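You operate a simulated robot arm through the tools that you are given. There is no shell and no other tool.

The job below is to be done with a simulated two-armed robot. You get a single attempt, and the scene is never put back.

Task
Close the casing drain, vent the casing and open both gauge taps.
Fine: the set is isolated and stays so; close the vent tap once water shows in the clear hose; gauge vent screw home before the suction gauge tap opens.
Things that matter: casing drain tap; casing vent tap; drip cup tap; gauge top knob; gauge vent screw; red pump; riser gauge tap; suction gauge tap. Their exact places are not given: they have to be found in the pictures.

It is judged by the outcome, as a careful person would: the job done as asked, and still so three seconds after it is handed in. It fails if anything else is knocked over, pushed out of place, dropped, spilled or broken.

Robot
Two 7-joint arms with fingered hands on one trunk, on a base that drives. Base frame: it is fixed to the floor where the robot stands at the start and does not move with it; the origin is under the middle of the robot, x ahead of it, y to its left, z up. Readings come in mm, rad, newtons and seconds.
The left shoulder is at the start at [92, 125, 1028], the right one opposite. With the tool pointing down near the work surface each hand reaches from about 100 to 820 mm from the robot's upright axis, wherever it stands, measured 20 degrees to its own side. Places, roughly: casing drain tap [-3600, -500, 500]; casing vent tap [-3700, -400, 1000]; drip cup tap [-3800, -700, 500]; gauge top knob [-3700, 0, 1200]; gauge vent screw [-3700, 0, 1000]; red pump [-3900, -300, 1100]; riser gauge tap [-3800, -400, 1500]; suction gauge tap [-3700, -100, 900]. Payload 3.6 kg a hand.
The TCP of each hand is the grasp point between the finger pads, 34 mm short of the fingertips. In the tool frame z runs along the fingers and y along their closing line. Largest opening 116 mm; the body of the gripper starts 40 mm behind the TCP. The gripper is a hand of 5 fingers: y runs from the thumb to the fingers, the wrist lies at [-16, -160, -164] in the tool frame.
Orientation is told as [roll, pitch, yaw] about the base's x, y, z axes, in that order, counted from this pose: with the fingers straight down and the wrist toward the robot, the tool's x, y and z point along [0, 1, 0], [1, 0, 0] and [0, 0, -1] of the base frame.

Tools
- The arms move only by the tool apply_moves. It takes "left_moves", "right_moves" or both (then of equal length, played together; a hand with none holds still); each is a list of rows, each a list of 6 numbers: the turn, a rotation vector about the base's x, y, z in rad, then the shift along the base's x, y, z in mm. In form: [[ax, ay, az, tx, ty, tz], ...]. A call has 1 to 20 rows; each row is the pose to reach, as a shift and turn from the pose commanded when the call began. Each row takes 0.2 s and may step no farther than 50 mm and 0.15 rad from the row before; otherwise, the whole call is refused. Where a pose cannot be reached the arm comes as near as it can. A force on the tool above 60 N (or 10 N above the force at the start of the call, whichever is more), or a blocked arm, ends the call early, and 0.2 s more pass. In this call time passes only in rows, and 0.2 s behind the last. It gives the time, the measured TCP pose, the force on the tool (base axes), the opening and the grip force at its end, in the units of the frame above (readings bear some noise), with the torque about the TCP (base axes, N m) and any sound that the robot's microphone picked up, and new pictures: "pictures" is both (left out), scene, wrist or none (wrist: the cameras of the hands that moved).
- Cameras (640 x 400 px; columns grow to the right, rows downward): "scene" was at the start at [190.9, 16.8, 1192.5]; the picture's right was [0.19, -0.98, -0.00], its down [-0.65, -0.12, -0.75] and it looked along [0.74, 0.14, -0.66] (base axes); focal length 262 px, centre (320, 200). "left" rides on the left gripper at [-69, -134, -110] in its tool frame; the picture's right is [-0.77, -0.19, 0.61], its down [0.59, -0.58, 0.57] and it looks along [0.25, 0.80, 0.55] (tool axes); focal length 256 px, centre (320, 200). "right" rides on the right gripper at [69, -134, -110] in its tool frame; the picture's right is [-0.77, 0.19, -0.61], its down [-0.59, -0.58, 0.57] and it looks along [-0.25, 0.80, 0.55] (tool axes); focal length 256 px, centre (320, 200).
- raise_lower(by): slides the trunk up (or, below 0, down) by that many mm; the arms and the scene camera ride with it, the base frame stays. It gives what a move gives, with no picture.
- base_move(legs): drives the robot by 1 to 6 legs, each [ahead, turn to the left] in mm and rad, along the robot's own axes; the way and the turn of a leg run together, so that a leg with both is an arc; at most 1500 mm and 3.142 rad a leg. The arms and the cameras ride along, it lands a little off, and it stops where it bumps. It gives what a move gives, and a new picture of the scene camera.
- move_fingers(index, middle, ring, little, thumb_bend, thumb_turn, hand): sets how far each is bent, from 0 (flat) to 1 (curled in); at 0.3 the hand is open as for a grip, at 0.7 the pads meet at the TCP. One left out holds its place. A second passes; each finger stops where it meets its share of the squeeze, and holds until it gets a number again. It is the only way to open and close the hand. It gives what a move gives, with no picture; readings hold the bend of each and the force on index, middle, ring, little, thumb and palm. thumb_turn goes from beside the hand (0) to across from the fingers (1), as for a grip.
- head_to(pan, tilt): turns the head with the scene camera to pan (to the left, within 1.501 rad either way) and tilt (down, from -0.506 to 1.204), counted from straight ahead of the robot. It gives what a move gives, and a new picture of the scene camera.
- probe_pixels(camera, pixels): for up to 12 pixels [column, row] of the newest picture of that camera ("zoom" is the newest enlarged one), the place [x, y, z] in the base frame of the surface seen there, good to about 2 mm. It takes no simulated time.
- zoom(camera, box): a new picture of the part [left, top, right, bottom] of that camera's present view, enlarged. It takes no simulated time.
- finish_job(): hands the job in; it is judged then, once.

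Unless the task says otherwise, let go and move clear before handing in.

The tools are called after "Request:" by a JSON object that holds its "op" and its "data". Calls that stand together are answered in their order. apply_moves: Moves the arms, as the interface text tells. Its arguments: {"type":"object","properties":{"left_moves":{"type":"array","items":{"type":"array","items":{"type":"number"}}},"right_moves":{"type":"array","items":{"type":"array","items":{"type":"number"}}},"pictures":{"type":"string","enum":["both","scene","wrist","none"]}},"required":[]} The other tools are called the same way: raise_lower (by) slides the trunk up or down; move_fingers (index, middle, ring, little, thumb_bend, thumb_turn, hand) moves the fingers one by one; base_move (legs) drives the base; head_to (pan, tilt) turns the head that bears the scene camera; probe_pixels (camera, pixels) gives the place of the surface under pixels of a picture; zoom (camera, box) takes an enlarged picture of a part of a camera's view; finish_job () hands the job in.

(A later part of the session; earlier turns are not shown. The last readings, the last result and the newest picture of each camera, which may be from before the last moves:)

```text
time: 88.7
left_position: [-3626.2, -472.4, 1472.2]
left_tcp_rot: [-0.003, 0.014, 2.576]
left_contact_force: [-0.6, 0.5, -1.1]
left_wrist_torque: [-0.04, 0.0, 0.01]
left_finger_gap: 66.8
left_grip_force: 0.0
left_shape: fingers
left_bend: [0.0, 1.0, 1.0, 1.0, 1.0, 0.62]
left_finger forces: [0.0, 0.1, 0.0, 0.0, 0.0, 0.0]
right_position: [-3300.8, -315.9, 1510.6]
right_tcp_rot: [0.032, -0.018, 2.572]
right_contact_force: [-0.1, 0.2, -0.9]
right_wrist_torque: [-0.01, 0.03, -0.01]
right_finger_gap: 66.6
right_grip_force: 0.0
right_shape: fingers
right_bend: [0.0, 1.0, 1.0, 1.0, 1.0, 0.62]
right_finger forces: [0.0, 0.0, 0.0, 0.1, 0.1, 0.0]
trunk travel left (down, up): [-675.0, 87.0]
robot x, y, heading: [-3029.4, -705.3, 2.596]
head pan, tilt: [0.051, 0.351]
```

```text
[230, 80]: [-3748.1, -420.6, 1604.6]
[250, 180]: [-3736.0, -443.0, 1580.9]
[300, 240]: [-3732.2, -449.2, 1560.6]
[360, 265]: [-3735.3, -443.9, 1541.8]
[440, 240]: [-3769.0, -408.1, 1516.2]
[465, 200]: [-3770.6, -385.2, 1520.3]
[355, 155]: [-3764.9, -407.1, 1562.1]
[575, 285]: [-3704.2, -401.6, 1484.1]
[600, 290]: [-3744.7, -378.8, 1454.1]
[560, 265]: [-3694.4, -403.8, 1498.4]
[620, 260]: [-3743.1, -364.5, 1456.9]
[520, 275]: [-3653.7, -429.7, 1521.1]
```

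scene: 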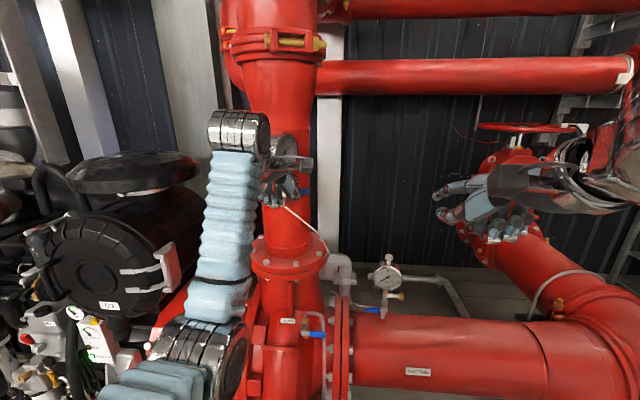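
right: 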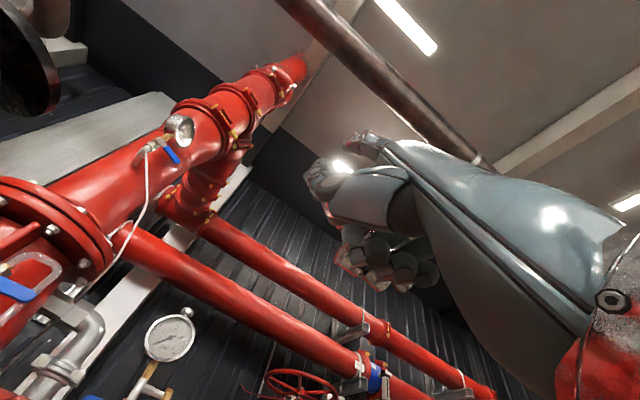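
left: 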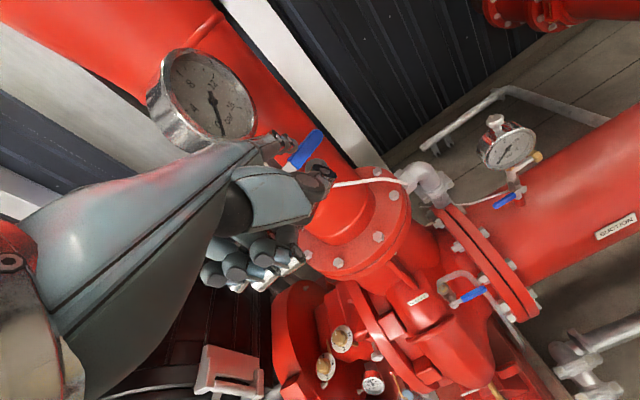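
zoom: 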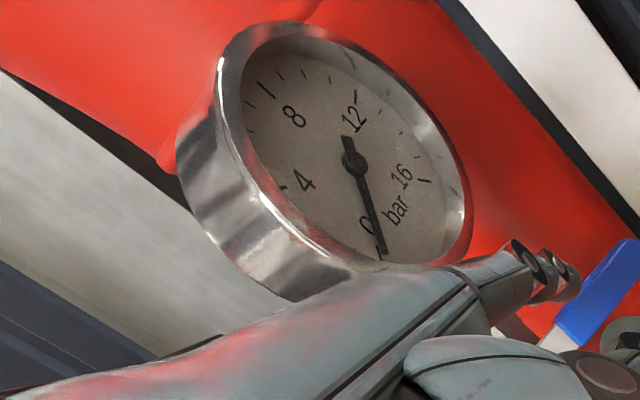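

The gauge's rim bottom is at z≈1514 and its left edge at x≈−3732, so I'll yaw the hand 0.25 rad to keep clear, staying low just above the lever (top z≈1462), then approach from the front.

Request:
{"op": "apply_moves", "data": {"left_moves": [[0, 0, 0.085, 4, 12, -2], [0, 0, 0.17, 7, 24, -4], [0, 0, 0.25, 10.7, 36, -6]], "pictures": "wrist"}}

Request:
{"op": "zoom", "data": {"camera": "left", "box": [160, 60, 400, 210]}}

Request:
{"op": "probe_pixels", "data": {"camera": "zoom", "pixels": [[325, 190], [345, 205], [310, 200], [300, 190], [380, 160], [420, 200], [350, 260]]}}

```text
time: 89.5
left_position: [-3614.3, -438.8, 1466.6]
left_tcp_rot: [-0.002, 0.015, 2.826]
left_contact_force: [0.1, -0.1, -0.9]
left_wrist_torque: [-0.02, -0.01, 0.0]
left_finger_gap: 66.5
left_grip_force: 0.0
left_shape: fingers
left_bend: [0.0, 1.0, 1.0, 1.0, 1.0, 0.62]
left_finger forces: [0.1, 0.0, 0.0, 0.1, 0.1, 0.0]
right_position: [-3300.1, -314.8, 1511.8]
right_tcp_rot: [0.029, -0.018, 2.57]
right_contact_force: [-1.1, 0.1, 0.1]
right_wrist_torque: [-0.02, 0.02, 0.01]
right_finger_gap: 66.6
right_grip_force: 0.1
right_shape: fingers
right_bend: [0.0, 1.0, 1.0, 1.0, 1.0, 0.62]
right_finger forces: [0.1, 0.0, 0.0, 0.1, 0.0, 0.0]
trunk travel left (down, up): [-675.0, 87.0]
robot x, y, heading: [-3027.6, -703.5, 2.596]
head pan, tilt: [0.051, 0.351]
```

left: 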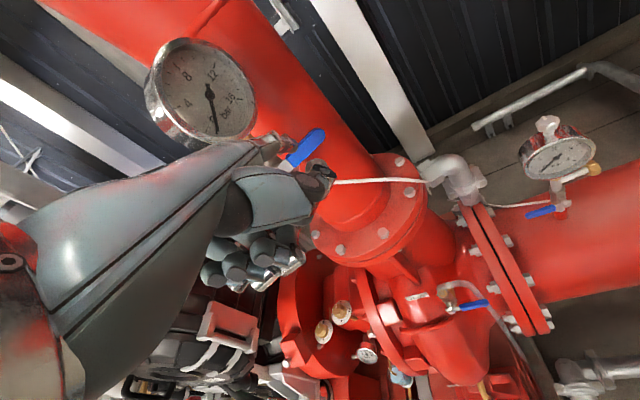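

```text
2.67 times, centred on (280, 135) of left
```

zoom: 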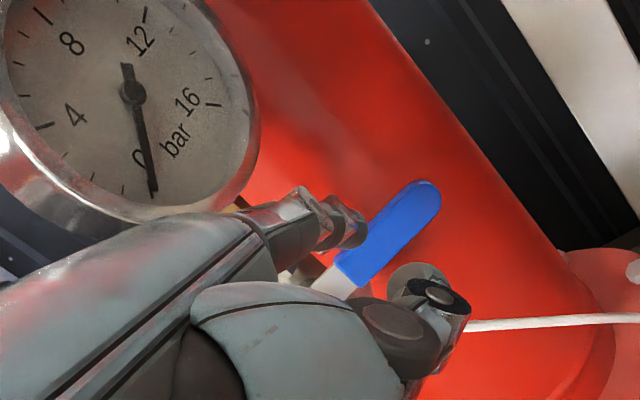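

```text
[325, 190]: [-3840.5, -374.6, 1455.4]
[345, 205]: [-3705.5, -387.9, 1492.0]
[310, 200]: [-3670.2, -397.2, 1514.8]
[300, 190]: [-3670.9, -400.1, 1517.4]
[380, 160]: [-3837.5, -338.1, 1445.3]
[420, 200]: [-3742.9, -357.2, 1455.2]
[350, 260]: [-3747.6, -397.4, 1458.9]
```

Tip is now about (−3720,−385) just above and in front of the lever. Forward 42 mm over it.

Request:
{"op": "apply_moves", "data": {"left_moves": [[0, 0, 0, -14, 4.5, 0], [0, 0, 0, -28, 9, 0], [0, 0, 0, -41, 13.3, 0]], "pictures": "wrist"}}

Request:
{"op": "zoom", "data": {"camera": "left", "box": [160, 60, 400, 210]}}

Request:
{"op": "probe_pixels", "data": {"camera": "zoom", "pixels": [[345, 205], [335, 220], [350, 195], [310, 200], [380, 160], [400, 200], [360, 240], [240, 170]]}}

```text
time: 90.3
left_position: [-3657.2, -424.2, 1465.5]
left_tcp_rot: [-0.001, 0.014, 2.829]
left_contact_force: [0.0, -0.8, 0.0]
left_wrist_torque: [-0.01, -0.01, -0.02]
left_finger_gap: 66.6
left_grip_force: 0.1
left_shape: fingers
left_bend: [0.0, 1.0, 1.0, 1.0, 1.0, 0.62]
left_finger forces: [0.0, 0.1, 0.0, 0.0, 0.1, 0.1]
right_position: [-3300.3, -316.0, 1511.6]
right_tcp_rot: [0.029, -0.016, 2.571]
right_contact_force: [-0.9, -0.8, 0.4]
right_wrist_torque: [-0.02, 0.01, 0.02]
right_finger_gap: 66.6
right_grip_force: 0.0
right_shape: fingers
right_bend: [0.0, 1.0, 1.0, 1.0, 1.0, 0.62]
right_finger forces: [0.1, 0.0, 0.0, 0.1, 0.1, 0.1]
trunk travel left (down, up): [-675.0, 87.0]
robot x, y, heading: [-3031.6, -705.3, 2.594]
head pan, tilt: [0.051, 0.351]
```

left: 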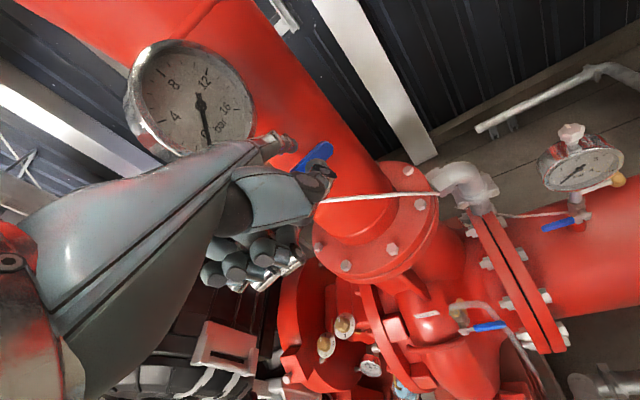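

```text
2.67 times, centred on (280, 135) of left
```

zoom: 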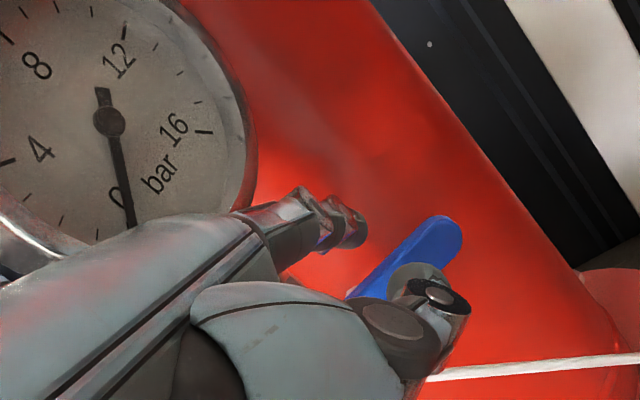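

```text
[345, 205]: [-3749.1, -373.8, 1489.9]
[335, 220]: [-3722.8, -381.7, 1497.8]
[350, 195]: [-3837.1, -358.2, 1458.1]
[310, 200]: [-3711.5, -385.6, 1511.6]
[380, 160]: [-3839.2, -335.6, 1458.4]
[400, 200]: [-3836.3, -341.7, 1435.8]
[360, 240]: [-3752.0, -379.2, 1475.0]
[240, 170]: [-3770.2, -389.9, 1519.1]
```

The finger is over the lever (tip (−3757,−376), underside ≈1475). Pushing down step by step.

Request:
{"op": "apply_moves", "data": {"left_moves": [[0, 0, 0, -5.7, 1.9, 0], [0, 0, 0, -5.7, 1.9, -8], [0, 0, 0, -5.7, 1.9, -16], [0, 0, 0, -5.7, 1.9, -24], [0, 0, 0, -5.7, 1.9, -30]], "pictures": "wrist"}}

Request:
{"op": "zoom", "data": {"camera": "left", "box": [160, 60, 400, 210]}}

```text
time: 91.5
left_position: [-3661.5, -422.3, 1437.6]
left_tcp_rot: [-0.002, 0.013, 2.826]
left_contact_force: [-0.2, 0.7, 1.1]
left_wrist_torque: [0.05, 0.12, -0.04]
left_finger_gap: 67.7
left_grip_force: 0.4
left_shape: fingers
left_bend: [0.0, 1.0, 1.0, 1.0, 1.0, 0.62]
left_finger forces: [1.2, 0.0, 0.0, 0.1, 0.0, 0.0]
right_position: [-3300.4, -315.4, 1510.3]
right_tcp_rot: [0.031, -0.019, 2.572]
right_contact_force: [0.5, 0.5, 0.3]
right_wrist_torque: [0.0, 0.02, -0.01]
right_finger_gap: 67.0
right_grip_force: 0.1
right_shape: fingers
right_bend: [0.0, 1.0, 1.0, 1.0, 1.0, 0.62]
right_finger forces: [0.0, 0.0, 0.0, 0.0, 0.0, 0.0]
trunk travel left (down, up): [-675.0, 87.0]
robot x, y, heading: [-3029.2, -702.7, 2.595]
head pan, tilt: [0.051, 0.351]
```

left: 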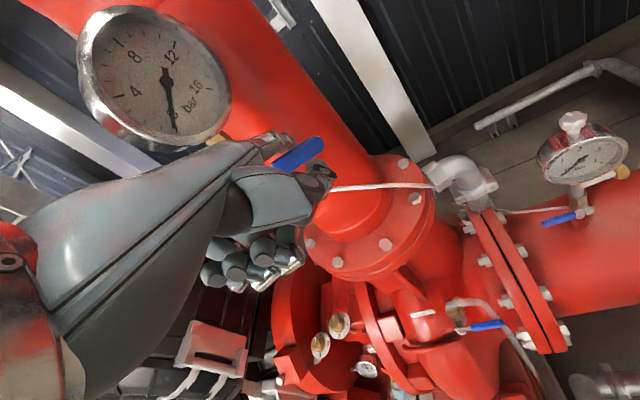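

```text
2.67 times, centred on (280, 135) of left
```

zoom: 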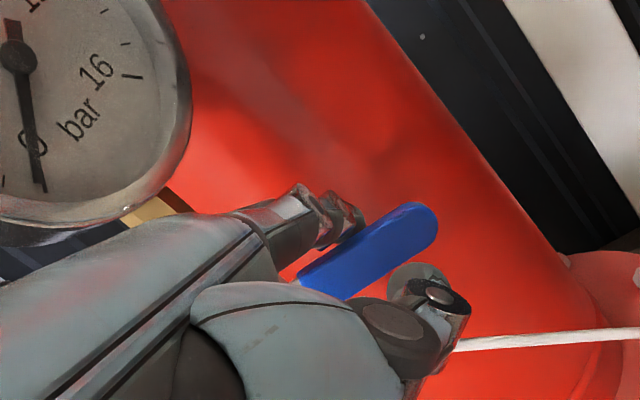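

Light contact (1 N), and the lever looks tilted differently. Probing it.

Request:
{"op": "probe_pixels", "data": {"camera": "zoom", "pixels": [[425, 215], [400, 230], [370, 250], [330, 275], [345, 215], [360, 225]]}}

Request:
{"op": "apply_moves", "data": {"left_moves": [[0, 0, 0, 0, 0, -6], [0, 0, 0, -0.3, -1, -12], [0, 0, 0, -0.5, -3, -18]], "pictures": "wrist"}}

Request:
{"op": "zoom", "data": {"camera": "left", "box": [160, 60, 400, 210]}}

Request:
{"op": "probe_pixels", "data": {"camera": "zoom", "pixels": [[425, 195], [400, 210], [370, 225], [330, 250], [345, 215], [410, 195]]}}

```text
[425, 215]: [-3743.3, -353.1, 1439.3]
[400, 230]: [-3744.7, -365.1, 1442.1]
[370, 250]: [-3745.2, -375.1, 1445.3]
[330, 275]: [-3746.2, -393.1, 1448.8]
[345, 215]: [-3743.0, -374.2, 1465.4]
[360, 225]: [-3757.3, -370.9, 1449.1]
```

```text
time: 92.3
left_position: [-3662.0, -426.5, 1419.8]
left_tcp_rot: [0.0, 0.014, 2.824]
left_contact_force: [-0.3, 1.1, 0.9]
left_wrist_torque: [0.01, 0.06, -0.05]
left_finger_gap: 67.1
left_grip_force: 0.8
left_shape: fingers
left_bend: [0.0, 1.0, 1.0, 1.0, 1.0, 0.62]
left_finger forces: [0.7, 0.0, 0.1, 0.0, 0.0, 0.0]
right_position: [-3300.6, -315.4, 1509.6]
right_tcp_rot: [0.03, -0.017, 2.572]
right_contact_force: [0.6, 0.0, 0.4]
right_wrist_torque: [0.02, 0.0, 0.03]
right_finger_gap: 66.7
right_grip_force: 0.1
right_shape: fingers
right_bend: [0.0, 1.0, 1.0, 1.0, 1.0, 0.62]
right_finger forces: [0.1, 0.1, 0.1, 0.1, 0.0, 0.0]
trunk travel left (down, up): [-675.0, 87.0]
robot x, y, heading: [-3024.1, -701.8, 2.593]
head pan, tilt: [0.051, 0.351]
```

left: 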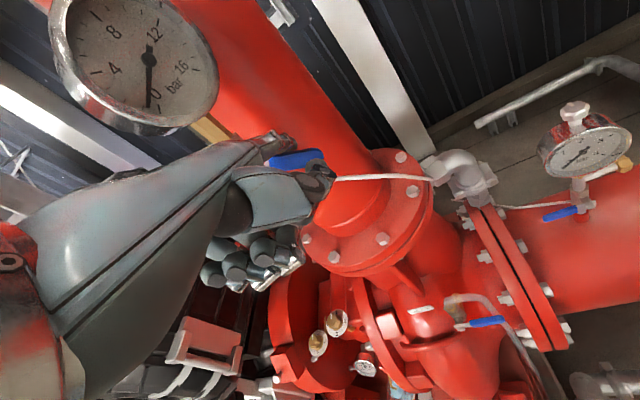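

```text
2.67 times, centred on (280, 135) of left
```

zoom: 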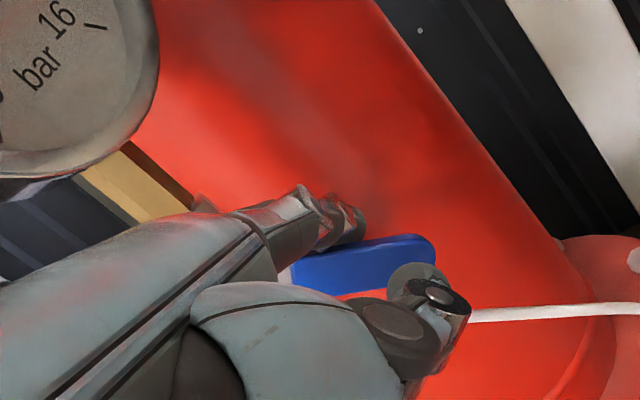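

```text
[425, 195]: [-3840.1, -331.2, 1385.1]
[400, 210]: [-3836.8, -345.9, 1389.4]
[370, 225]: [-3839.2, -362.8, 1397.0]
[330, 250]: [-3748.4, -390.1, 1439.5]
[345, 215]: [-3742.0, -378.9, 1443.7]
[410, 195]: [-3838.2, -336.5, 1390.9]
```

The riser lever goes down easily – it opens downward. Continuing the arc to vertical.

Request:
{"op": "apply_moves", "data": {"left_moves": [[0, 0, 0, -0.7, -6.4, -9.4], [0, 0, 0, -1.1, -10.5, -14], [0, 0, 0, -1.6, -14.6, -18], [0, 0, 0, -2.1, -20, -21.5], [0, 0, 0, -2.7, -25, -24], [0, 0, 0, -3.2, -30, -26], [0, 0, 0, -3.7, -35, -27]], "pictures": "wrist"}}

Request:
{"op": "zoom", "data": {"camera": "left", "box": [160, 60, 400, 210]}}

Request:
{"op": "zoom", "data": {"camera": "scene", "box": [248, 165, 344, 225]}}

```text
time: 93.9
left_position: [-3663.1, -457.7, 1392.3]
left_tcp_rot: [0.0, 0.016, 2.821]
left_contact_force: [2.0, 10.8, 2.2]
left_wrist_torque: [-0.21, 0.24, -1.06]
left_finger_gap: 66.3
left_grip_force: 6.0
left_shape: fingers
left_bend: [0.0, 1.0, 1.0, 1.0, 1.0, 0.62]
left_finger forces: [11.2, 0.0, 0.0, 0.0, 0.0, 0.0]
right_position: [-3299.7, -313.7, 1510.6]
right_tcp_rot: [0.033, -0.018, 2.572]
right_contact_force: [0.2, 0.3, 0.6]
right_wrist_torque: [0.03, -0.01, -0.03]
right_finger_gap: 66.8
right_grip_force: 0.0
right_shape: fingers
right_bend: [0.0, 1.0, 1.0, 1.0, 1.0, 0.62]
right_finger forces: [0.0, 0.0, 0.1, 0.0, 0.0, 0.1]
trunk travel left (down, up): [-675.0, 87.0]
robot x, y, heading: [-3027.2, -705.7, 2.59]
head pan, tilt: [0.051, 0.351]
```

left: 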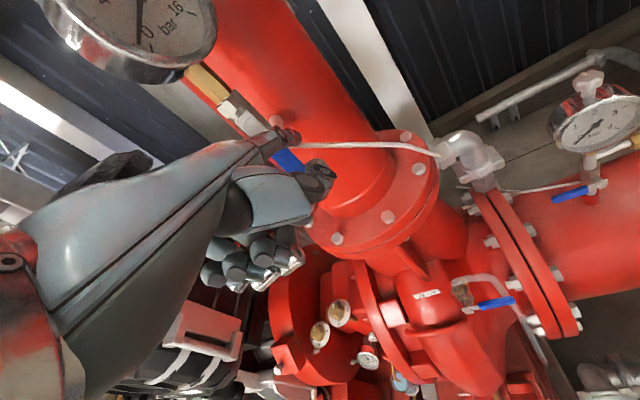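

```text
2.67 times, centred on (280, 135) of left
```

zoom: 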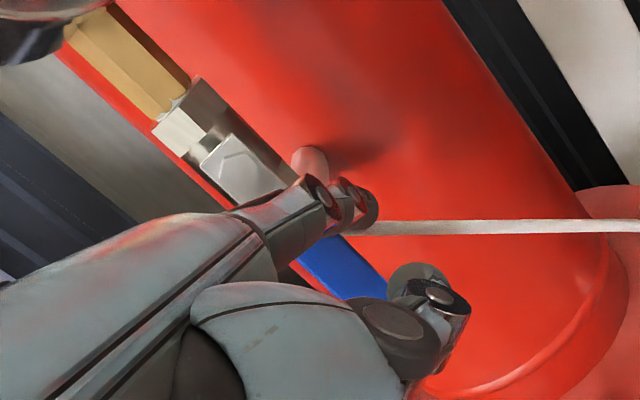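

```text
6.67 times, centred on (296, 195) of scene
```

zoom: 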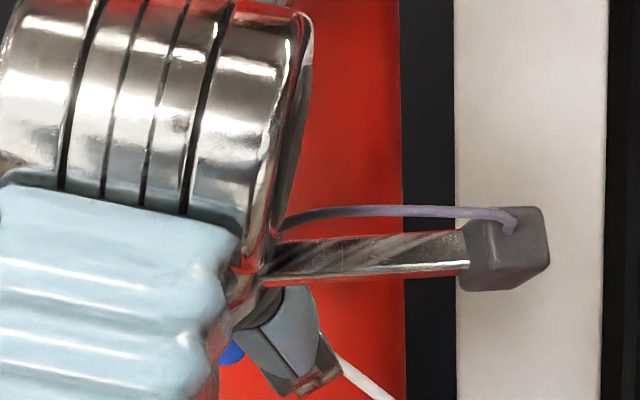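

The lever is in line with the pipe and at its stop (11 N). I'll ease off to the right, retreat and check the result.

Request:
{"op": "apply_moves", "data": {"left_moves": [[0, 0, 0, 1, 10, 0], [0, 0, 0, 28, 8, 0], [0, 0, 0, 65, -3, 0], [0, 0, 0, 105, -15, 0], [0, 0, 0, 140, -30, -10], [0, 0, -0.12, 150, -60, -40], [0, 0, -0.25, 150, -90, -70]], "pictures": "scene"}}

Request:
{"op": "zoom", "data": {"camera": "scene", "box": [240, 125, 352, 195]}}

```text
time: 95.5
left_position: [-3516.9, -553.9, 1322.2]
left_tcp_rot: [-0.004, 0.012, 2.576]
left_contact_force: [-0.3, -0.4, 0.5]
left_wrist_torque: [0.05, 0.01, -0.02]
left_finger_gap: 67.0
left_grip_force: 0.0
left_shape: fingers
left_bend: [0.0, 1.0, 1.0, 1.0, 1.0, 0.62]
left_finger forces: [0.1, 0.1, 0.1, 0.0, 0.0, 0.0]
right_position: [-3302.0, -318.5, 1511.8]
right_tcp_rot: [0.029, -0.017, 2.576]
right_contact_force: [0.0, 0.3, 0.2]
right_wrist_torque: [0.01, -0.03, 0.01]
right_finger_gap: 67.0
right_grip_force: 0.1
right_shape: fingers
right_bend: [0.0, 1.0, 1.0, 1.0, 1.0, 0.62]
right_finger forces: [0.1, 0.0, 0.0, 0.0, 0.1, 0.0]
trunk travel left (down, up): [-675.0, 87.0]
robot x, y, heading: [-3026.3, -706.7, 2.591]
head pan, tilt: [0.051, 0.351]
```

scene: 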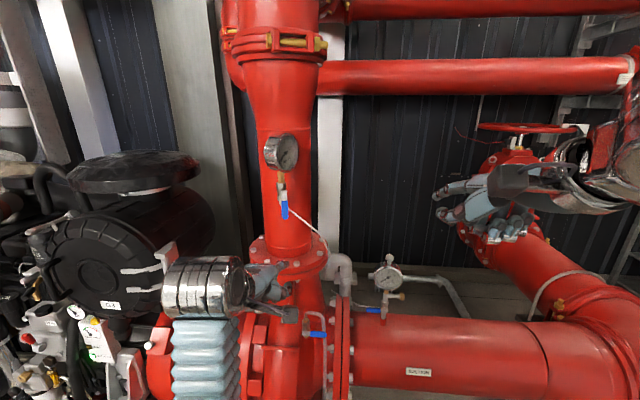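

```text
5.71 times, centred on (296, 160) of scene
```

zoom: 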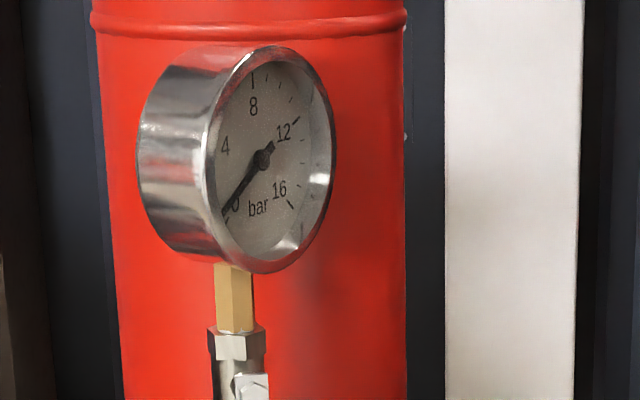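

Riser tap lever hangs straight down (open). I'll verify it with a zoom and also view the suction gauge group for the next step.

Request:
{"op": "zoom", "data": {"camera": "scene", "box": [256, 175, 320, 215]}}

Request:
{"op": "zoom", "data": {"camera": "scene", "box": [336, 250, 448, 320]}}

Request:
{"op": "probe_pixels", "data": {"camera": "zoom", "pixels": [[383, 270], [345, 265], [360, 268], [380, 262], [290, 345], [265, 345], [210, 345], [298, 60], [275, 150], [290, 230], [330, 262], [275, 300]]}}

```text
10.00 times, centred on (288, 195) of scene
```

zoom: 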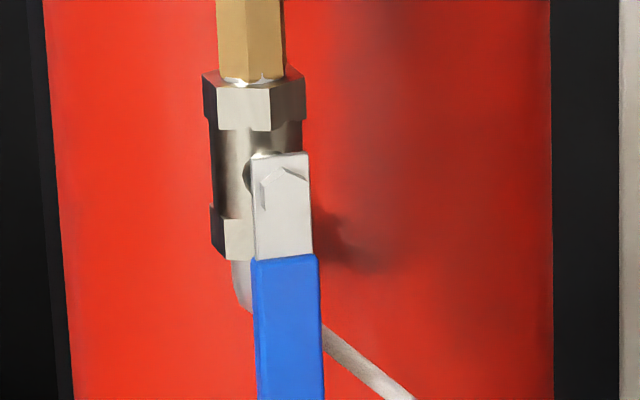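

```text
5.71 times, centred on (392, 285) of scene
```

zoom: 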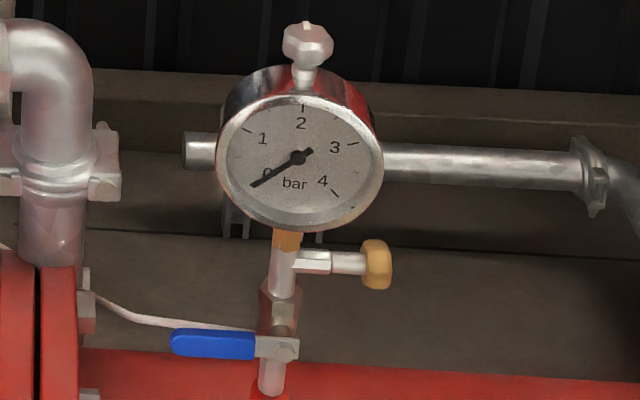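

```text
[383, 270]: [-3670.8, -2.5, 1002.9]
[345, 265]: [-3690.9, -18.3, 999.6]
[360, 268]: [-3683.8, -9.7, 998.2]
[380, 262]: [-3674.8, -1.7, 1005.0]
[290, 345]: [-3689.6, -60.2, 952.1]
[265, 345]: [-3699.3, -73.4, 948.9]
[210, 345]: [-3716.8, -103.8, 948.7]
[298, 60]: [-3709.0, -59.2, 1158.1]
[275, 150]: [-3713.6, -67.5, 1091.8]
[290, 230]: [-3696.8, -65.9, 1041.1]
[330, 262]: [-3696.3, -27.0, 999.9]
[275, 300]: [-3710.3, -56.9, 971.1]
```

The riser lever is plumb in line with its pipe: open. The suction gauge needs a closer stand to the right of the plinth, so I'll back off, then drive right past the plinth corner (trunk lowered 200 mm afterward).

Request:
{"op": "base_move", "data": {"legs": [[-120, 0], [0, -1.612], [320, 0], [0, 1.571]]}}

Request:
{"op": "raise_lower", "data": {"by": -200}}

Request:
{"op": "head_to", "data": {"pan": 0.0, "tilt": 0.7}}

```text
time: 96.9
left_position: [-3429.3, -605.3, 1311.0]
left_tcp_rot: [-0.008, 0.031, 2.579]
left_contact_force: [1.9, -1.6, -0.8]
left_wrist_torque: [0.13, 0.12, 0.04]
left_finger_gap: 66.4
left_grip_force: 0.2
left_shape: fingers
left_bend: [0.0, 1.0, 1.0, 1.0, 1.0, 0.62]
left_finger forces: [0.0, 0.1, 0.0, 0.0, 0.0, 0.0]
right_position: [-3215.4, -366.4, 1494.5]
right_tcp_rot: [0.018, -0.002, 2.573]
right_contact_force: [2.5, -1.1, -0.4]
right_wrist_torque: [0.02, 0.16, -0.01]
right_finger_gap: 66.6
right_grip_force: 0.0
right_shape: fingers
right_bend: [0.0, 1.0, 1.0, 1.0, 1.0, 0.62]
right_finger forces: [0.0, 0.0, 0.1, 0.0, 0.1, 0.2]
trunk travel left (down, up): [-675.0, 87.0]
robot x, y, heading: [-2925.8, -763.7, 2.601]
head pan, tilt: [0.051, 0.351]
stopped in leg 1: the robot was blocked; the commanded pose is now the measured one
```

scene: 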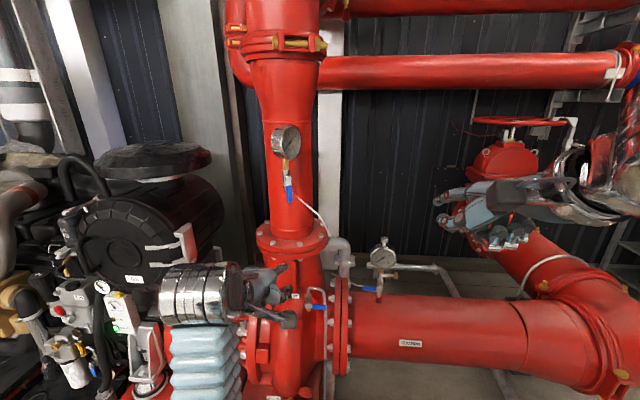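

```text
time: 97.4
left_position: [-3443.4, -583.3, 1247.3]
left_tcp_rot: [0.088, 0.155, 2.547]
left_contact_force: [9.8, 16.0, 1.3]
left_wrist_torque: [-1.14, 0.63, 0.3]
left_finger_gap: 66.6
left_grip_force: 0.1
left_shape: fingers
left_bend: [0.0, 1.0, 1.0, 1.0, 1.0, 0.61]
left_finger forces: [0.0, 0.0, 0.0, 0.0, 0.0, 0.1]
right_position: [-3227.1, -305.3, 1508.2]
right_tcp_rot: [0.058, -0.012, 2.324]
right_contact_force: [-3.0, -0.8, 9.3]
right_wrist_torque: [-0.01, -0.35, -0.01]
right_finger_gap: 66.7
right_grip_force: 0.1
right_shape: fingers
right_bend: [0.0, 1.0, 1.0, 1.0, 1.0, 0.62]
right_finger forces: [0.1, 0.0, 0.0, 0.0, 0.0, 0.1]
trunk travel left (down, up): [-661.0, 102.0]
robot x, y, heading: [-2928.2, -765.5, 2.596]
head pan, tilt: [0.051, 0.351]
stopped: the arm was blocked; the commanded pose is now the measured one
```

```text
time: 98.2
left_position: [-3401.7, -606.9, 1259.1]
left_tcp_rot: [0.068, 0.121, 2.548]
left_contact_force: [-0.9, 1.3, -0.5]
left_wrist_torque: [-0.03, -0.08, 0.02]
left_finger_gap: 66.5
left_grip_force: 0.0
left_shape: fingers
left_bend: [0.0, 1.0, 1.0, 1.0, 1.0, 0.62]
left_finger forces: [0.1, 0.0, 0.1, 0.0, 0.0, 0.0]
right_position: [-3180.1, -338.9, 1521.4]
right_tcp_rot: [0.069, -0.053, 2.322]
right_contact_force: [0.4, 1.2, 0.0]
right_wrist_torque: [-0.1, -0.06, 0.04]
right_finger_gap: 66.7
right_grip_force: 0.1
right_shape: fingers
right_bend: [0.0, 1.0, 1.0, 1.0, 1.0, 0.62]
right_finger forces: [0.0, 0.0, 0.0, 0.0, 0.1, 0.0]
trunk travel left (down, up): [-661.0, 102.0]
robot x, y, heading: [-2929.7, -763.2, 2.591]
head pan, tilt: [0.0, 0.7]
```

scene: 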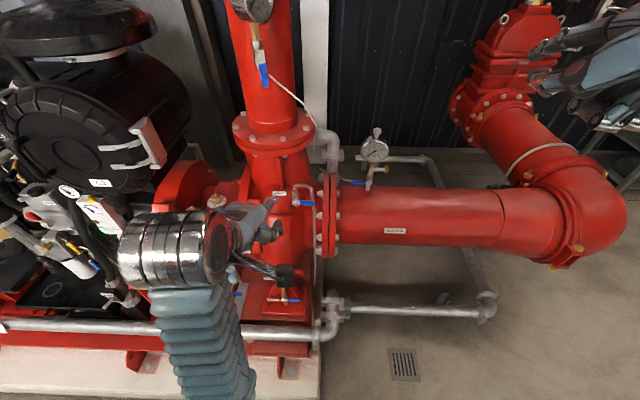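

The base reported being blocked at the end of backing up and the trunk lowering was blocked as well; something touches an arm. I must find what before moving further, so I'll look to both sides.

Request:
{"op": "head_to", "data": {"pan": 1.4, "tilt": 0.4}}

Request:
{"op": "head_to", "data": {"pan": -1.4, "tilt": 0.4}}

```text
time: 99.8
left_position: [-3403.4, -601.4, 1263.3]
left_tcp_rot: [0.051, 0.106, 2.54]
left_contact_force: [-1.2, -0.1, 0.1]
left_wrist_torque: [0.01, -0.03, -0.01]
left_finger_gap: 66.8
left_grip_force: 0.0
left_shape: fingers
left_bend: [0.0, 1.0, 1.0, 1.0, 1.0, 0.62]
left_finger forces: [0.0, 0.0, 0.1, 0.0, 0.1, 0.0]
right_position: [-3182.5, -341.1, 1520.5]
right_tcp_rot: [0.077, -0.051, 2.327]
right_contact_force: [-0.8, 0.7, -0.3]
right_wrist_torque: [-0.01, -0.03, 0.03]
right_finger_gap: 66.8
right_grip_force: 0.0
right_shape: fingers
right_bend: [0.0, 1.0, 1.0, 1.0, 1.0, 0.62]
right_finger forces: [0.0, 0.1, 0.1, 0.0, 0.1, 0.0]
trunk travel left (down, up): [-661.0, 102.0]
robot x, y, heading: [-2924.0, -765.4, 2.593]
head pan, tilt: [1.4, 0.4]
```

scene: 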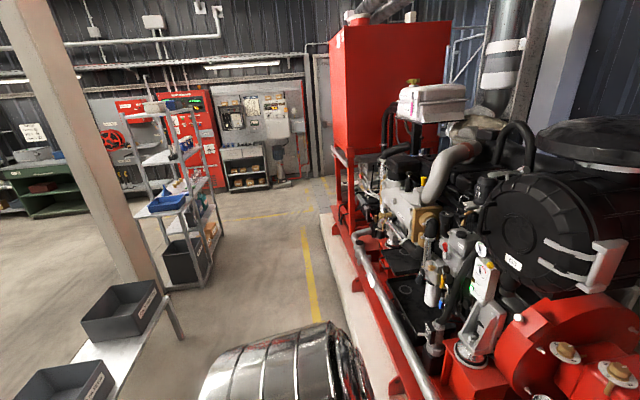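

```text
time: 102.2
left_position: [-3382.8, -620.1, 1302.4]
left_tcp_rot: [-0.01, 0.003, 2.555]
left_contact_force: [14.2, 17.8, 3.9]
left_wrist_torque: [-1.23, 1.03, 0.58]
left_finger_gap: 66.6
left_grip_force: 0.0
left_shape: fingers
left_bend: [0.0, 1.0, 1.0, 1.0, 1.0, 0.61]
left_finger forces: [0.0, 0.0, 0.2, 0.0, 0.0, 0.1]
right_position: [-3174.0, -391.9, 1500.7]
right_tcp_rot: [0.08, -0.023, 2.533]
right_contact_force: [-9.8, 2.2, -38.1]
right_wrist_torque: [-0.08, 0.05, -0.18]
right_finger_gap: 66.3
right_grip_force: 0.0
right_shape: fingers
right_bend: [0.0, 1.0, 1.0, 1.0, 1.0, 0.61]
right_finger forces: [0.0, 0.0, 0.0, 0.0, 0.0, 0.0]
trunk travel left (down, up): [-661.0, 102.0]
robot x, y, heading: [-2929.1, -764.1, 2.605]
head pan, tilt: [-1.4, 0.4]
```

scene: 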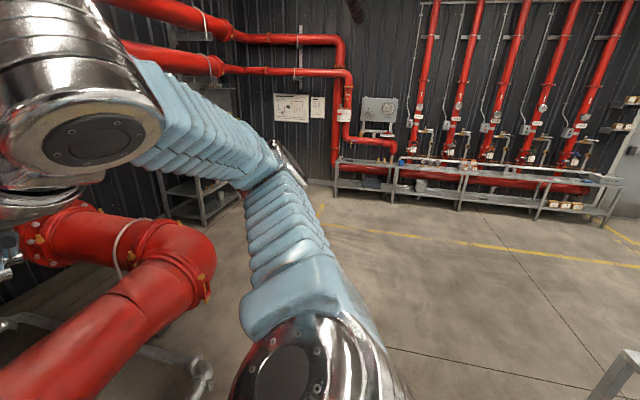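

The right view shows my right arm raised close to my head (left side of picture) and part of a grey rack at the lower right (610,375). I'll probe how near that rack is, and how near the arm is.

Request:
{"op": "probe_pixels", "data": {"camera": "scene", "pixels": [[610, 375], [625, 355], [90, 130], [40, 60], [220, 130], [280, 250], [290, 350], [350, 390], [30, 210]]}}

Request:
{"op": "head_to", "data": {"pan": 1.4, "tilt": 0.9}}

Request:
{"op": "probe_pixels", "data": {"camera": "scene", "pixels": [[40, 150], [80, 220], [100, 300], [50, 300], [200, 300], [300, 250], [300, 350], [320, 390]]}}

```text
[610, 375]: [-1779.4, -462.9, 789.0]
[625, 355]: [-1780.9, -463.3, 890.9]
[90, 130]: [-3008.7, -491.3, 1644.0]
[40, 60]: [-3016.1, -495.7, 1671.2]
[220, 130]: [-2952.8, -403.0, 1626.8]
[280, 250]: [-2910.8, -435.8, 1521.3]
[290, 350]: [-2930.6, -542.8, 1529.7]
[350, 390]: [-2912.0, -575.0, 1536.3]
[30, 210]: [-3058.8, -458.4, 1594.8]
```

```text
time: 104.7
left_position: [-3366.9, -666.8, 1305.3]
left_tcp_rot: [0.072, 0.011, 2.601]
left_contact_force: [0.5, -3.3, 2.5]
left_wrist_torque: [0.15, -0.03, -0.07]
left_finger_gap: 66.8
left_grip_force: 0.1
left_shape: fingers
left_bend: [0.0, 1.0, 1.0, 1.0, 1.0, 0.62]
left_finger forces: [0.0, 0.0, 0.0, 0.0, 0.0, 0.0]
right_position: [-3133.7, -414.3, 1522.5]
right_tcp_rot: [0.131, -0.111, 2.54]
right_contact_force: [15.5, -3.4, 19.0]
right_wrist_torque: [-0.1, 0.44, 0.25]
right_finger_gap: 66.8
right_grip_force: 0.0
right_shape: fingers
right_bend: [0.0, 1.0, 1.0, 1.0, 1.0, 0.62]
right_finger forces: [0.0, 0.0, 0.1, 0.1, 0.0, 0.0]
trunk travel left (down, up): [-661.0, 102.0]
robot x, y, heading: [-2930.3, -767.3, 2.593]
head pan, tilt: [1.4, 0.901]
```

scene: 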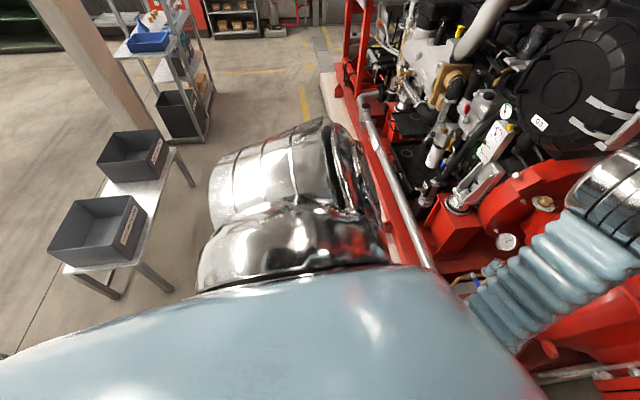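

```text
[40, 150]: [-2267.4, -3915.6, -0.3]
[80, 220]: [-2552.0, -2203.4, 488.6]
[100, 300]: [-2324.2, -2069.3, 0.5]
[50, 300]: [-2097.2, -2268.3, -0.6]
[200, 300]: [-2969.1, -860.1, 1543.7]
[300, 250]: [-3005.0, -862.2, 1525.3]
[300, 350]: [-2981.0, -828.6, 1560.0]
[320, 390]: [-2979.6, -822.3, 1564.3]
```

The rack and table are far away; it is my own right forearm that is folded up close to the head (about 190 mm from the camera), so this looks like self-contact. I'll return the head to the middle and unfold the right arm forward and down.

Request:
{"op": "head_to", "data": {"pan": 0.0, "tilt": 0.6}}

Request:
{"op": "apply_moves", "data": {"right_moves": [[0.009, -0.033, 0.004, -25, 15, -25], [0.018, -0.066, 0.008, -50, 31, -55], [0.027, -0.1, 0.012, -75, 46, -85], [0.036, -0.133, 0.016, -100, 62, -115], [0.045, -0.166, 0.02, -128, 78, -145]], "pictures": "scene"}}

```text
time: 106.2
left_position: [-3377.0, -663.2, 1300.5]
left_tcp_rot: [0.076, 0.016, 2.607]
left_contact_force: [-3.2, -0.1, -3.5]
left_wrist_torque: [0.1, -0.2, -0.05]
left_finger_gap: 66.8
left_grip_force: 0.0
left_shape: fingers
left_bend: [0.0, 1.0, 1.0, 1.0, 1.0, 0.62]
left_finger forces: [0.0, 0.0, 0.0, 0.0, 0.0, 0.1]
right_position: [-3142.9, -405.7, 1517.8]
right_tcp_rot: [0.124, -0.1, 2.542]
right_contact_force: [-17.0, 0.5, -44.4]
right_wrist_torque: [0.33, 0.0, -0.6]
right_finger_gap: 66.6
right_grip_force: 0.1
right_shape: fingers
right_bend: [0.0, 1.0, 1.0, 1.0, 1.0, 0.62]
right_finger forces: [0.0, 0.0, 0.1, 0.1, 0.1, 0.1]
trunk travel left (down, up): [-661.0, 102.0]
robot x, y, heading: [-2925.6, -767.0, 2.596]
head pan, tilt: [0.0, 0.6]
```

scene: 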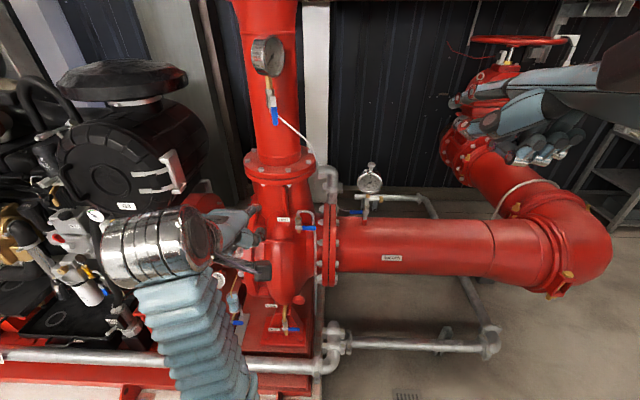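

```text
time: 107.5
left_position: [-3361.7, -640.4, 1302.1]
left_tcp_rot: [0.004, 0.017, 2.566]
left_contact_force: [-0.4, 0.2, -0.1]
left_wrist_torque: [0.01, -0.01, -0.01]
left_finger_gap: 66.7
left_grip_force: 0.1
left_shape: fingers
left_bend: [0.0, 1.0, 1.0, 1.0, 1.0, 0.62]
left_finger forces: [0.1, 0.0, 0.0, 0.0, 0.0, 0.1]
right_position: [-3264.5, -323.8, 1359.8]
right_tcp_rot: [-0.117, 0.038, 2.532]
right_contact_force: [-0.4, 0.6, -0.5]
right_wrist_torque: [0.0, -0.01, 0.03]
right_finger_gap: 66.8
right_grip_force: 0.0
right_shape: fingers
right_bend: [0.0, 1.0, 1.0, 1.0, 1.0, 0.62]
right_finger forces: [0.0, 0.0, 0.1, 0.0, 0.0, 0.0]
trunk travel left (down, up): [-661.0, 102.0]
robot x, y, heading: [-2934.0, -768.2, 2.596]
head pan, tilt: [0.0, 0.6]
```

scene: 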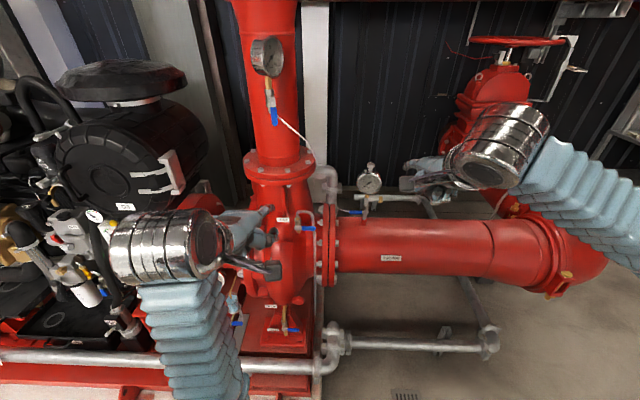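

Forces are back to zero – it was the folded right arm pressing on my own head/neck. Now I'll straighten the right hand and lower the trunk by 185 mm.

Request:
{"op": "apply_moves", "data": {"right_moves": [[-0.037, 0.049, 0.014, 0, 0, 0], [-0.074, 0.098, 0.028, 0, 0, 0]], "pictures": "none"}}

Request:
{"op": "raise_lower", "data": {"by": -185}}

Request:
{"op": "base_move", "data": {"legs": [[0, -1.617]]}}

```text
time: 108.0
left_position: [-3359.8, -641.9, 1303.2]
left_tcp_rot: [0.004, 0.014, 2.567]
left_contact_force: [0.0, -0.2, 0.0]
left_wrist_torque: [0.02, 0.02, -0.04]
left_finger_gap: 66.6
left_grip_force: 0.2
left_shape: fingers
left_bend: [0.0, 1.0, 1.0, 1.0, 1.0, 0.62]
left_finger forces: [0.0, 0.0, 0.1, 0.0, 0.0, 0.0]
right_position: [-3261.1, -324.1, 1360.6]
right_tcp_rot: [0.002, -0.003, 2.562]
right_contact_force: [0.8, 1.0, -0.6]
right_wrist_torque: [-0.01, -0.01, -0.03]
right_finger_gap: 66.7
right_grip_force: 0.2
right_shape: fingers
right_bend: [0.0, 1.0, 1.0, 1.0, 1.0, 0.62]
right_finger forces: [0.0, 0.0, 0.1, 0.0, 0.0, 0.1]
trunk travel left (down, up): [-661.0, 102.0]
robot x, y, heading: [-2928.3, -768.3, 2.593]
head pan, tilt: [0.0, 0.6]
```

```text
time: 110.1
left_position: [-3384.1, -670.6, 1118.9]
left_tcp_rot: [0.116, 0.005, 2.618]
left_contact_force: [0.3, 0.3, 0.0]
left_wrist_torque: [-0.03, 0.02, 0.02]
left_finger_gap: 66.6
left_grip_force: 0.0
left_shape: fingers
left_bend: [0.0, 1.0, 1.0, 1.0, 1.0, 0.62]
left_finger forces: [0.0, 0.1, 0.1, 0.0, 0.0, 0.0]
right_position: [-3261.3, -327.0, 1174.0]
right_tcp_rot: [0.002, -0.004, 2.564]
right_contact_force: [0.1, 0.3, 0.5]
right_wrist_torque: [-0.01, 0.0, 0.0]
right_finger_gap: 66.5
right_grip_force: 0.1
right_shape: fingers
right_bend: [0.0, 1.0, 1.0, 1.0, 1.0, 0.62]
right_finger forces: [0.0, 0.0, 0.0, 0.0, 0.0, 0.1]
trunk travel left (down, up): [-476.0, 287.0]
robot x, y, heading: [-2929.8, -767.6, 2.593]
head pan, tilt: [0.0, 0.6]
```

```text
time: 114.4
left_position: [-2815.3, -313.8, 1120.6]
left_tcp_rot: [0.113, 0.002, 1.009]
left_contact_force: [0.5, -0.4, -0.1]
left_wrist_torque: [0.02, 0.02, 0.0]
left_finger_gap: 66.7
left_grip_force: 0.0
left_shape: fingers
left_bend: [0.0, 1.0, 1.0, 1.0, 1.0, 0.62]
left_finger forces: [0.1, 0.0, 0.0, 0.1, 0.0, 0.0]
right_position: [-2476.4, -448.4, 1174.0]
right_tcp_rot: [0.002, -0.004, 0.959]
right_contact_force: [1.4, 0.0, -1.0]
right_wrist_torque: [0.04, -0.01, 0.0]
right_finger_gap: 66.6
right_grip_force: 0.1
right_shape: fingers
right_bend: [0.0, 1.0, 1.0, 1.0, 1.0, 0.62]
right_finger forces: [0.1, 0.1, 0.0, 0.1, 0.0, 0.0]
trunk travel left (down, up): [-476.0, 287.0]
robot x, y, heading: [-2924.9, -766.3, 0.989]
head pan, tilt: [0.0, 0.6]
```

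scene: 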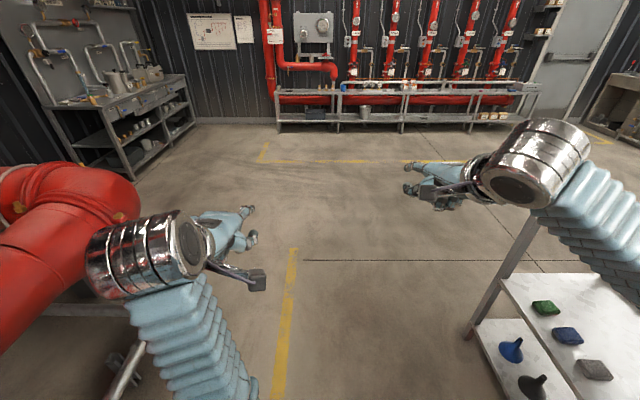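

The turn was clean. Now driving 315 mm along the set and turning back left to face the suction gauge.

Request:
{"op": "base_move", "data": {"legs": [[315, 0], [0, 1.561]]}}

```text
time: 120.3
left_position: [-3204.8, -379.8, 1120.2]
left_tcp_rot: [0.116, 0.003, 2.552]
left_contact_force: [-0.4, 0.3, 0.6]
left_wrist_torque: [-0.03, -0.02, -0.01]
left_finger_gap: 66.8
left_grip_force: 0.2
left_shape: fingers
left_bend: [0.0, 1.0, 1.0, 1.0, 1.0, 0.62]
left_finger forces: [0.0, 0.0, 0.0, 0.0, 0.0, 0.0]
right_position: [-3059.0, -44.8, 1173.3]
right_tcp_rot: [0.0, -0.004, 2.497]
right_contact_force: [-0.5, -0.5, 0.7]
right_wrist_torque: [0.0, 0.0, 0.0]
right_finger_gap: 66.8
right_grip_force: 0.0
right_shape: fingers
right_bend: [0.0, 1.0, 1.0, 1.0, 1.0, 0.62]
right_finger forces: [0.1, 0.0, 0.0, 0.0, 0.0, 0.0]
trunk travel left (down, up): [-476.0, 287.0]
robot x, y, heading: [-2754.7, -505.1, 2.529]
head pan, tilt: [0.0, 0.6]
```

scene: 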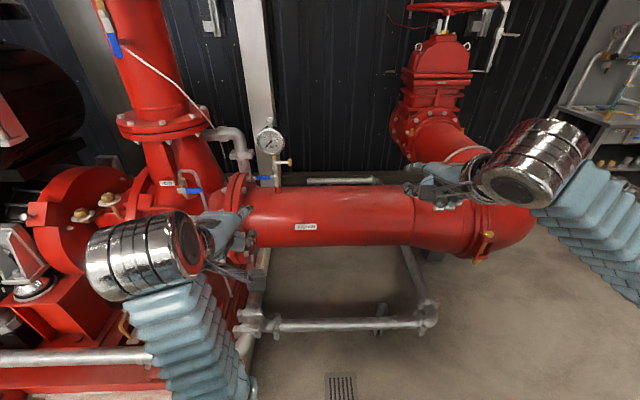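

I'm at u≈−1956, facing the suction gauge at (270,143). Driving 320 mm forward keeps my base ~90 mm clear of the plinth corner and well short of the low pipe.

Request:
{"op": "base_move", "data": {"legs": [[320, 0]]}}

Request:
{"op": "zoom", "data": {"camera": "scene", "box": [192, 60, 352, 160]}}

```text
time: 122.4
left_position: [-3470.4, -197.4, 1118.9]
left_tcp_rot: [0.116, 0.001, 2.558]
left_contact_force: [-0.5, 0.3, 0.5]
left_wrist_torque: [0.01, 0.01, 0.0]
left_finger_gap: 66.7
left_grip_force: 0.0
left_shape: fingers
left_bend: [0.0, 1.0, 1.0, 1.0, 1.0, 0.62]
left_finger forces: [0.0, 0.0, 0.0, 0.1, 0.1, 0.1]
right_position: [-3326.6, 138.7, 1173.6]
right_tcp_rot: [0.001, -0.002, 2.502]
right_contact_force: [-0.9, 0.1, -0.2]
right_wrist_torque: [-0.04, -0.01, 0.0]
right_finger_gap: 66.8
right_grip_force: 0.2
right_shape: fingers
right_bend: [0.0, 1.0, 1.0, 1.0, 1.0, 0.62]
right_finger forces: [0.0, 0.0, 0.1, 0.0, 0.1, 0.1]
trunk travel left (down, up): [-476.0, 287.0]
robot x, y, heading: [-3016.9, -318.6, 2.537]
head pan, tilt: [0.0, 0.6]
```

scene: 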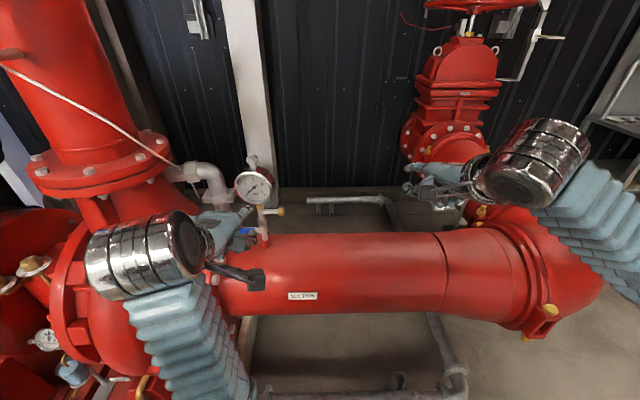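

```text
4.00 times, centred on (272, 110) of scene
```

zoom: 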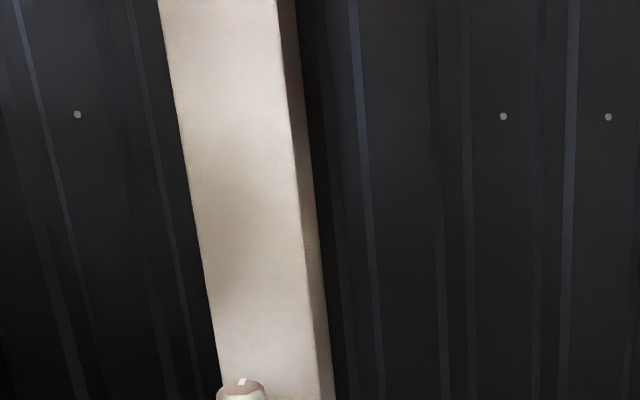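

I'm at n≈−2326. The gauge group sits at (255,200); the left hand partly hides the tap. I'll zoom on it.

Request:
{"op": "zoom", "data": {"camera": "scene", "box": [208, 145, 320, 255]}}

Request:
{"op": "zoom", "data": {"camera": "scene", "box": [240, 185, 304, 225]}}

Request:
{"op": "probe_pixels", "data": {"camera": "zoom", "pixels": [[390, 245], [420, 245], [425, 270], [440, 260], [395, 270], [350, 255], [300, 260], [240, 260], [240, 230], [430, 220], [415, 290]]}}

```text
3.64 times, centred on (264, 200) of scene
```

zoom: 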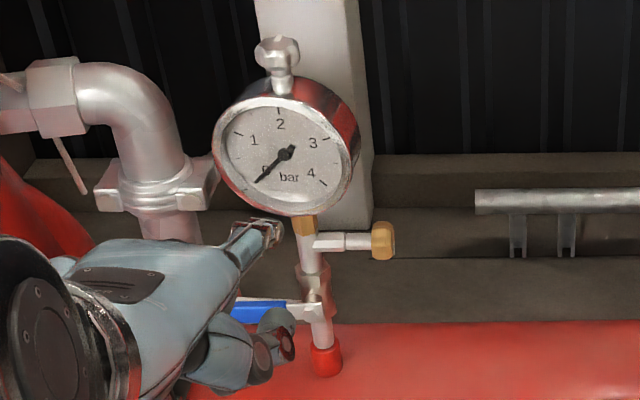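

```text
10.00 times, centred on (272, 205) of scene
```

zoom: 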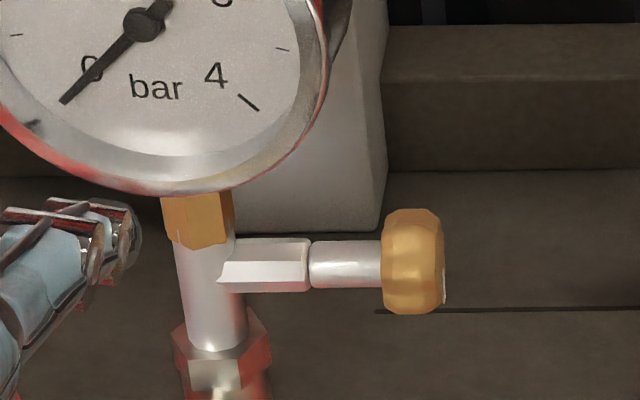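

```text
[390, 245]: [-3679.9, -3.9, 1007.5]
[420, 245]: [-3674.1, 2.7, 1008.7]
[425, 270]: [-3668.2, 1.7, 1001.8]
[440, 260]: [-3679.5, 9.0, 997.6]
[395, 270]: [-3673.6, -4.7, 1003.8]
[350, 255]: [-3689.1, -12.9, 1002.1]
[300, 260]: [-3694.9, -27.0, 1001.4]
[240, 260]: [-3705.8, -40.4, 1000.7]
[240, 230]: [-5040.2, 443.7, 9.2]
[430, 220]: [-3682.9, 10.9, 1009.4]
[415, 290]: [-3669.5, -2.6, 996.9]
```

The vent screw's brass knob is at u −2060…−2042, axis n≈−3060, z≈1000, radius ≈15 mm, with stem showing, so it's backed out. I'll move the left hand aside to the left and bring the right index near, at the knob's height, still 100 mm in front.

Request:
{"op": "apply_moves", "data": {"right_moves": [[0, 0, 0.015, 0, 0, -43], [0, 0, 0.03, 0, 0, -86], [0, 0, 0.045, 0, 0, -130], [0, 0, 0.045, -27, -41, -130], [0, 0, 0.045, -54, -81, -130], [0, 0, 0.045, -82, -122, -130], [0, 0, 0.045, -109, -163, -130], [0, 0, 0.045, -136, -203, -130], [0, 0, 0.045, -164, -244, -130]], "left_moves": [[0, 0, 0, -22, -33, 0], [0, 0, 0, -44, -66, 0], [0, 0, 0, -67, -100, 0], [0, 0, 0, -67, -100, 0], [0, 0, 0, -67, -100, 0], [0, 0, 0, -67, -100, 0], [0, 0, 0, -67, -100, 0], [0, 0, 0, -67, -100, 0], [0, 0, 0, -67, -100, 0]], "pictures": "scene"}}

Request:
{"op": "zoom", "data": {"camera": "scene", "box": [224, 160, 336, 230]}}

```text
time: 124.4
left_position: [-3540.5, -300.8, 1118.5]
left_tcp_rot: [0.115, 0.002, 2.558]
left_contact_force: [0.5, 0.1, 0.0]
left_wrist_torque: [-0.01, 0.01, 0.01]
left_finger_gap: 66.7
left_grip_force: 0.0
left_shape: fingers
left_bend: [0.0, 1.0, 1.0, 1.0, 1.0, 0.62]
left_finger forces: [0.1, 0.1, 0.0, 0.0, 0.0, 0.1]
left hand out of reach, approached as far as the arm can: row 1, 2
right_position: [-3490.6, -105.9, 1044.1]
right_tcp_rot: [-0.002, -0.004, 2.551]
right_contact_force: [-0.9, -0.5, 0.7]
right_wrist_torque: [-0.02, -0.03, 0.03]
right_finger_gap: 66.7
right_grip_force: 0.1
right_shape: fingers
right_bend: [0.0, 1.0, 1.0, 1.0, 1.0, 0.62]
right_finger forces: [0.0, 0.0, 0.0, 0.2, 0.0, 0.0]
trunk travel left (down, up): [-476.0, 287.0]
robot x, y, heading: [-3018.8, -319.1, 2.539]
head pan, tilt: [0.0, 0.6]
```

scene: 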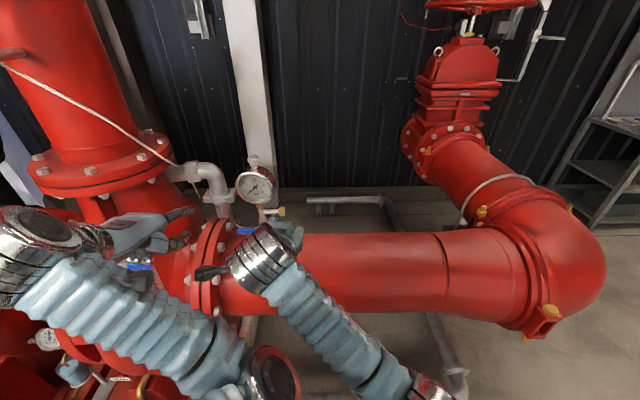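

```text
5.71 times, centred on (280, 195) of scene
```

zoom: 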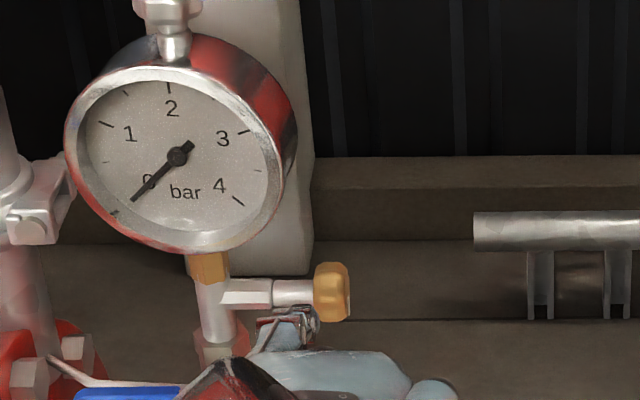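

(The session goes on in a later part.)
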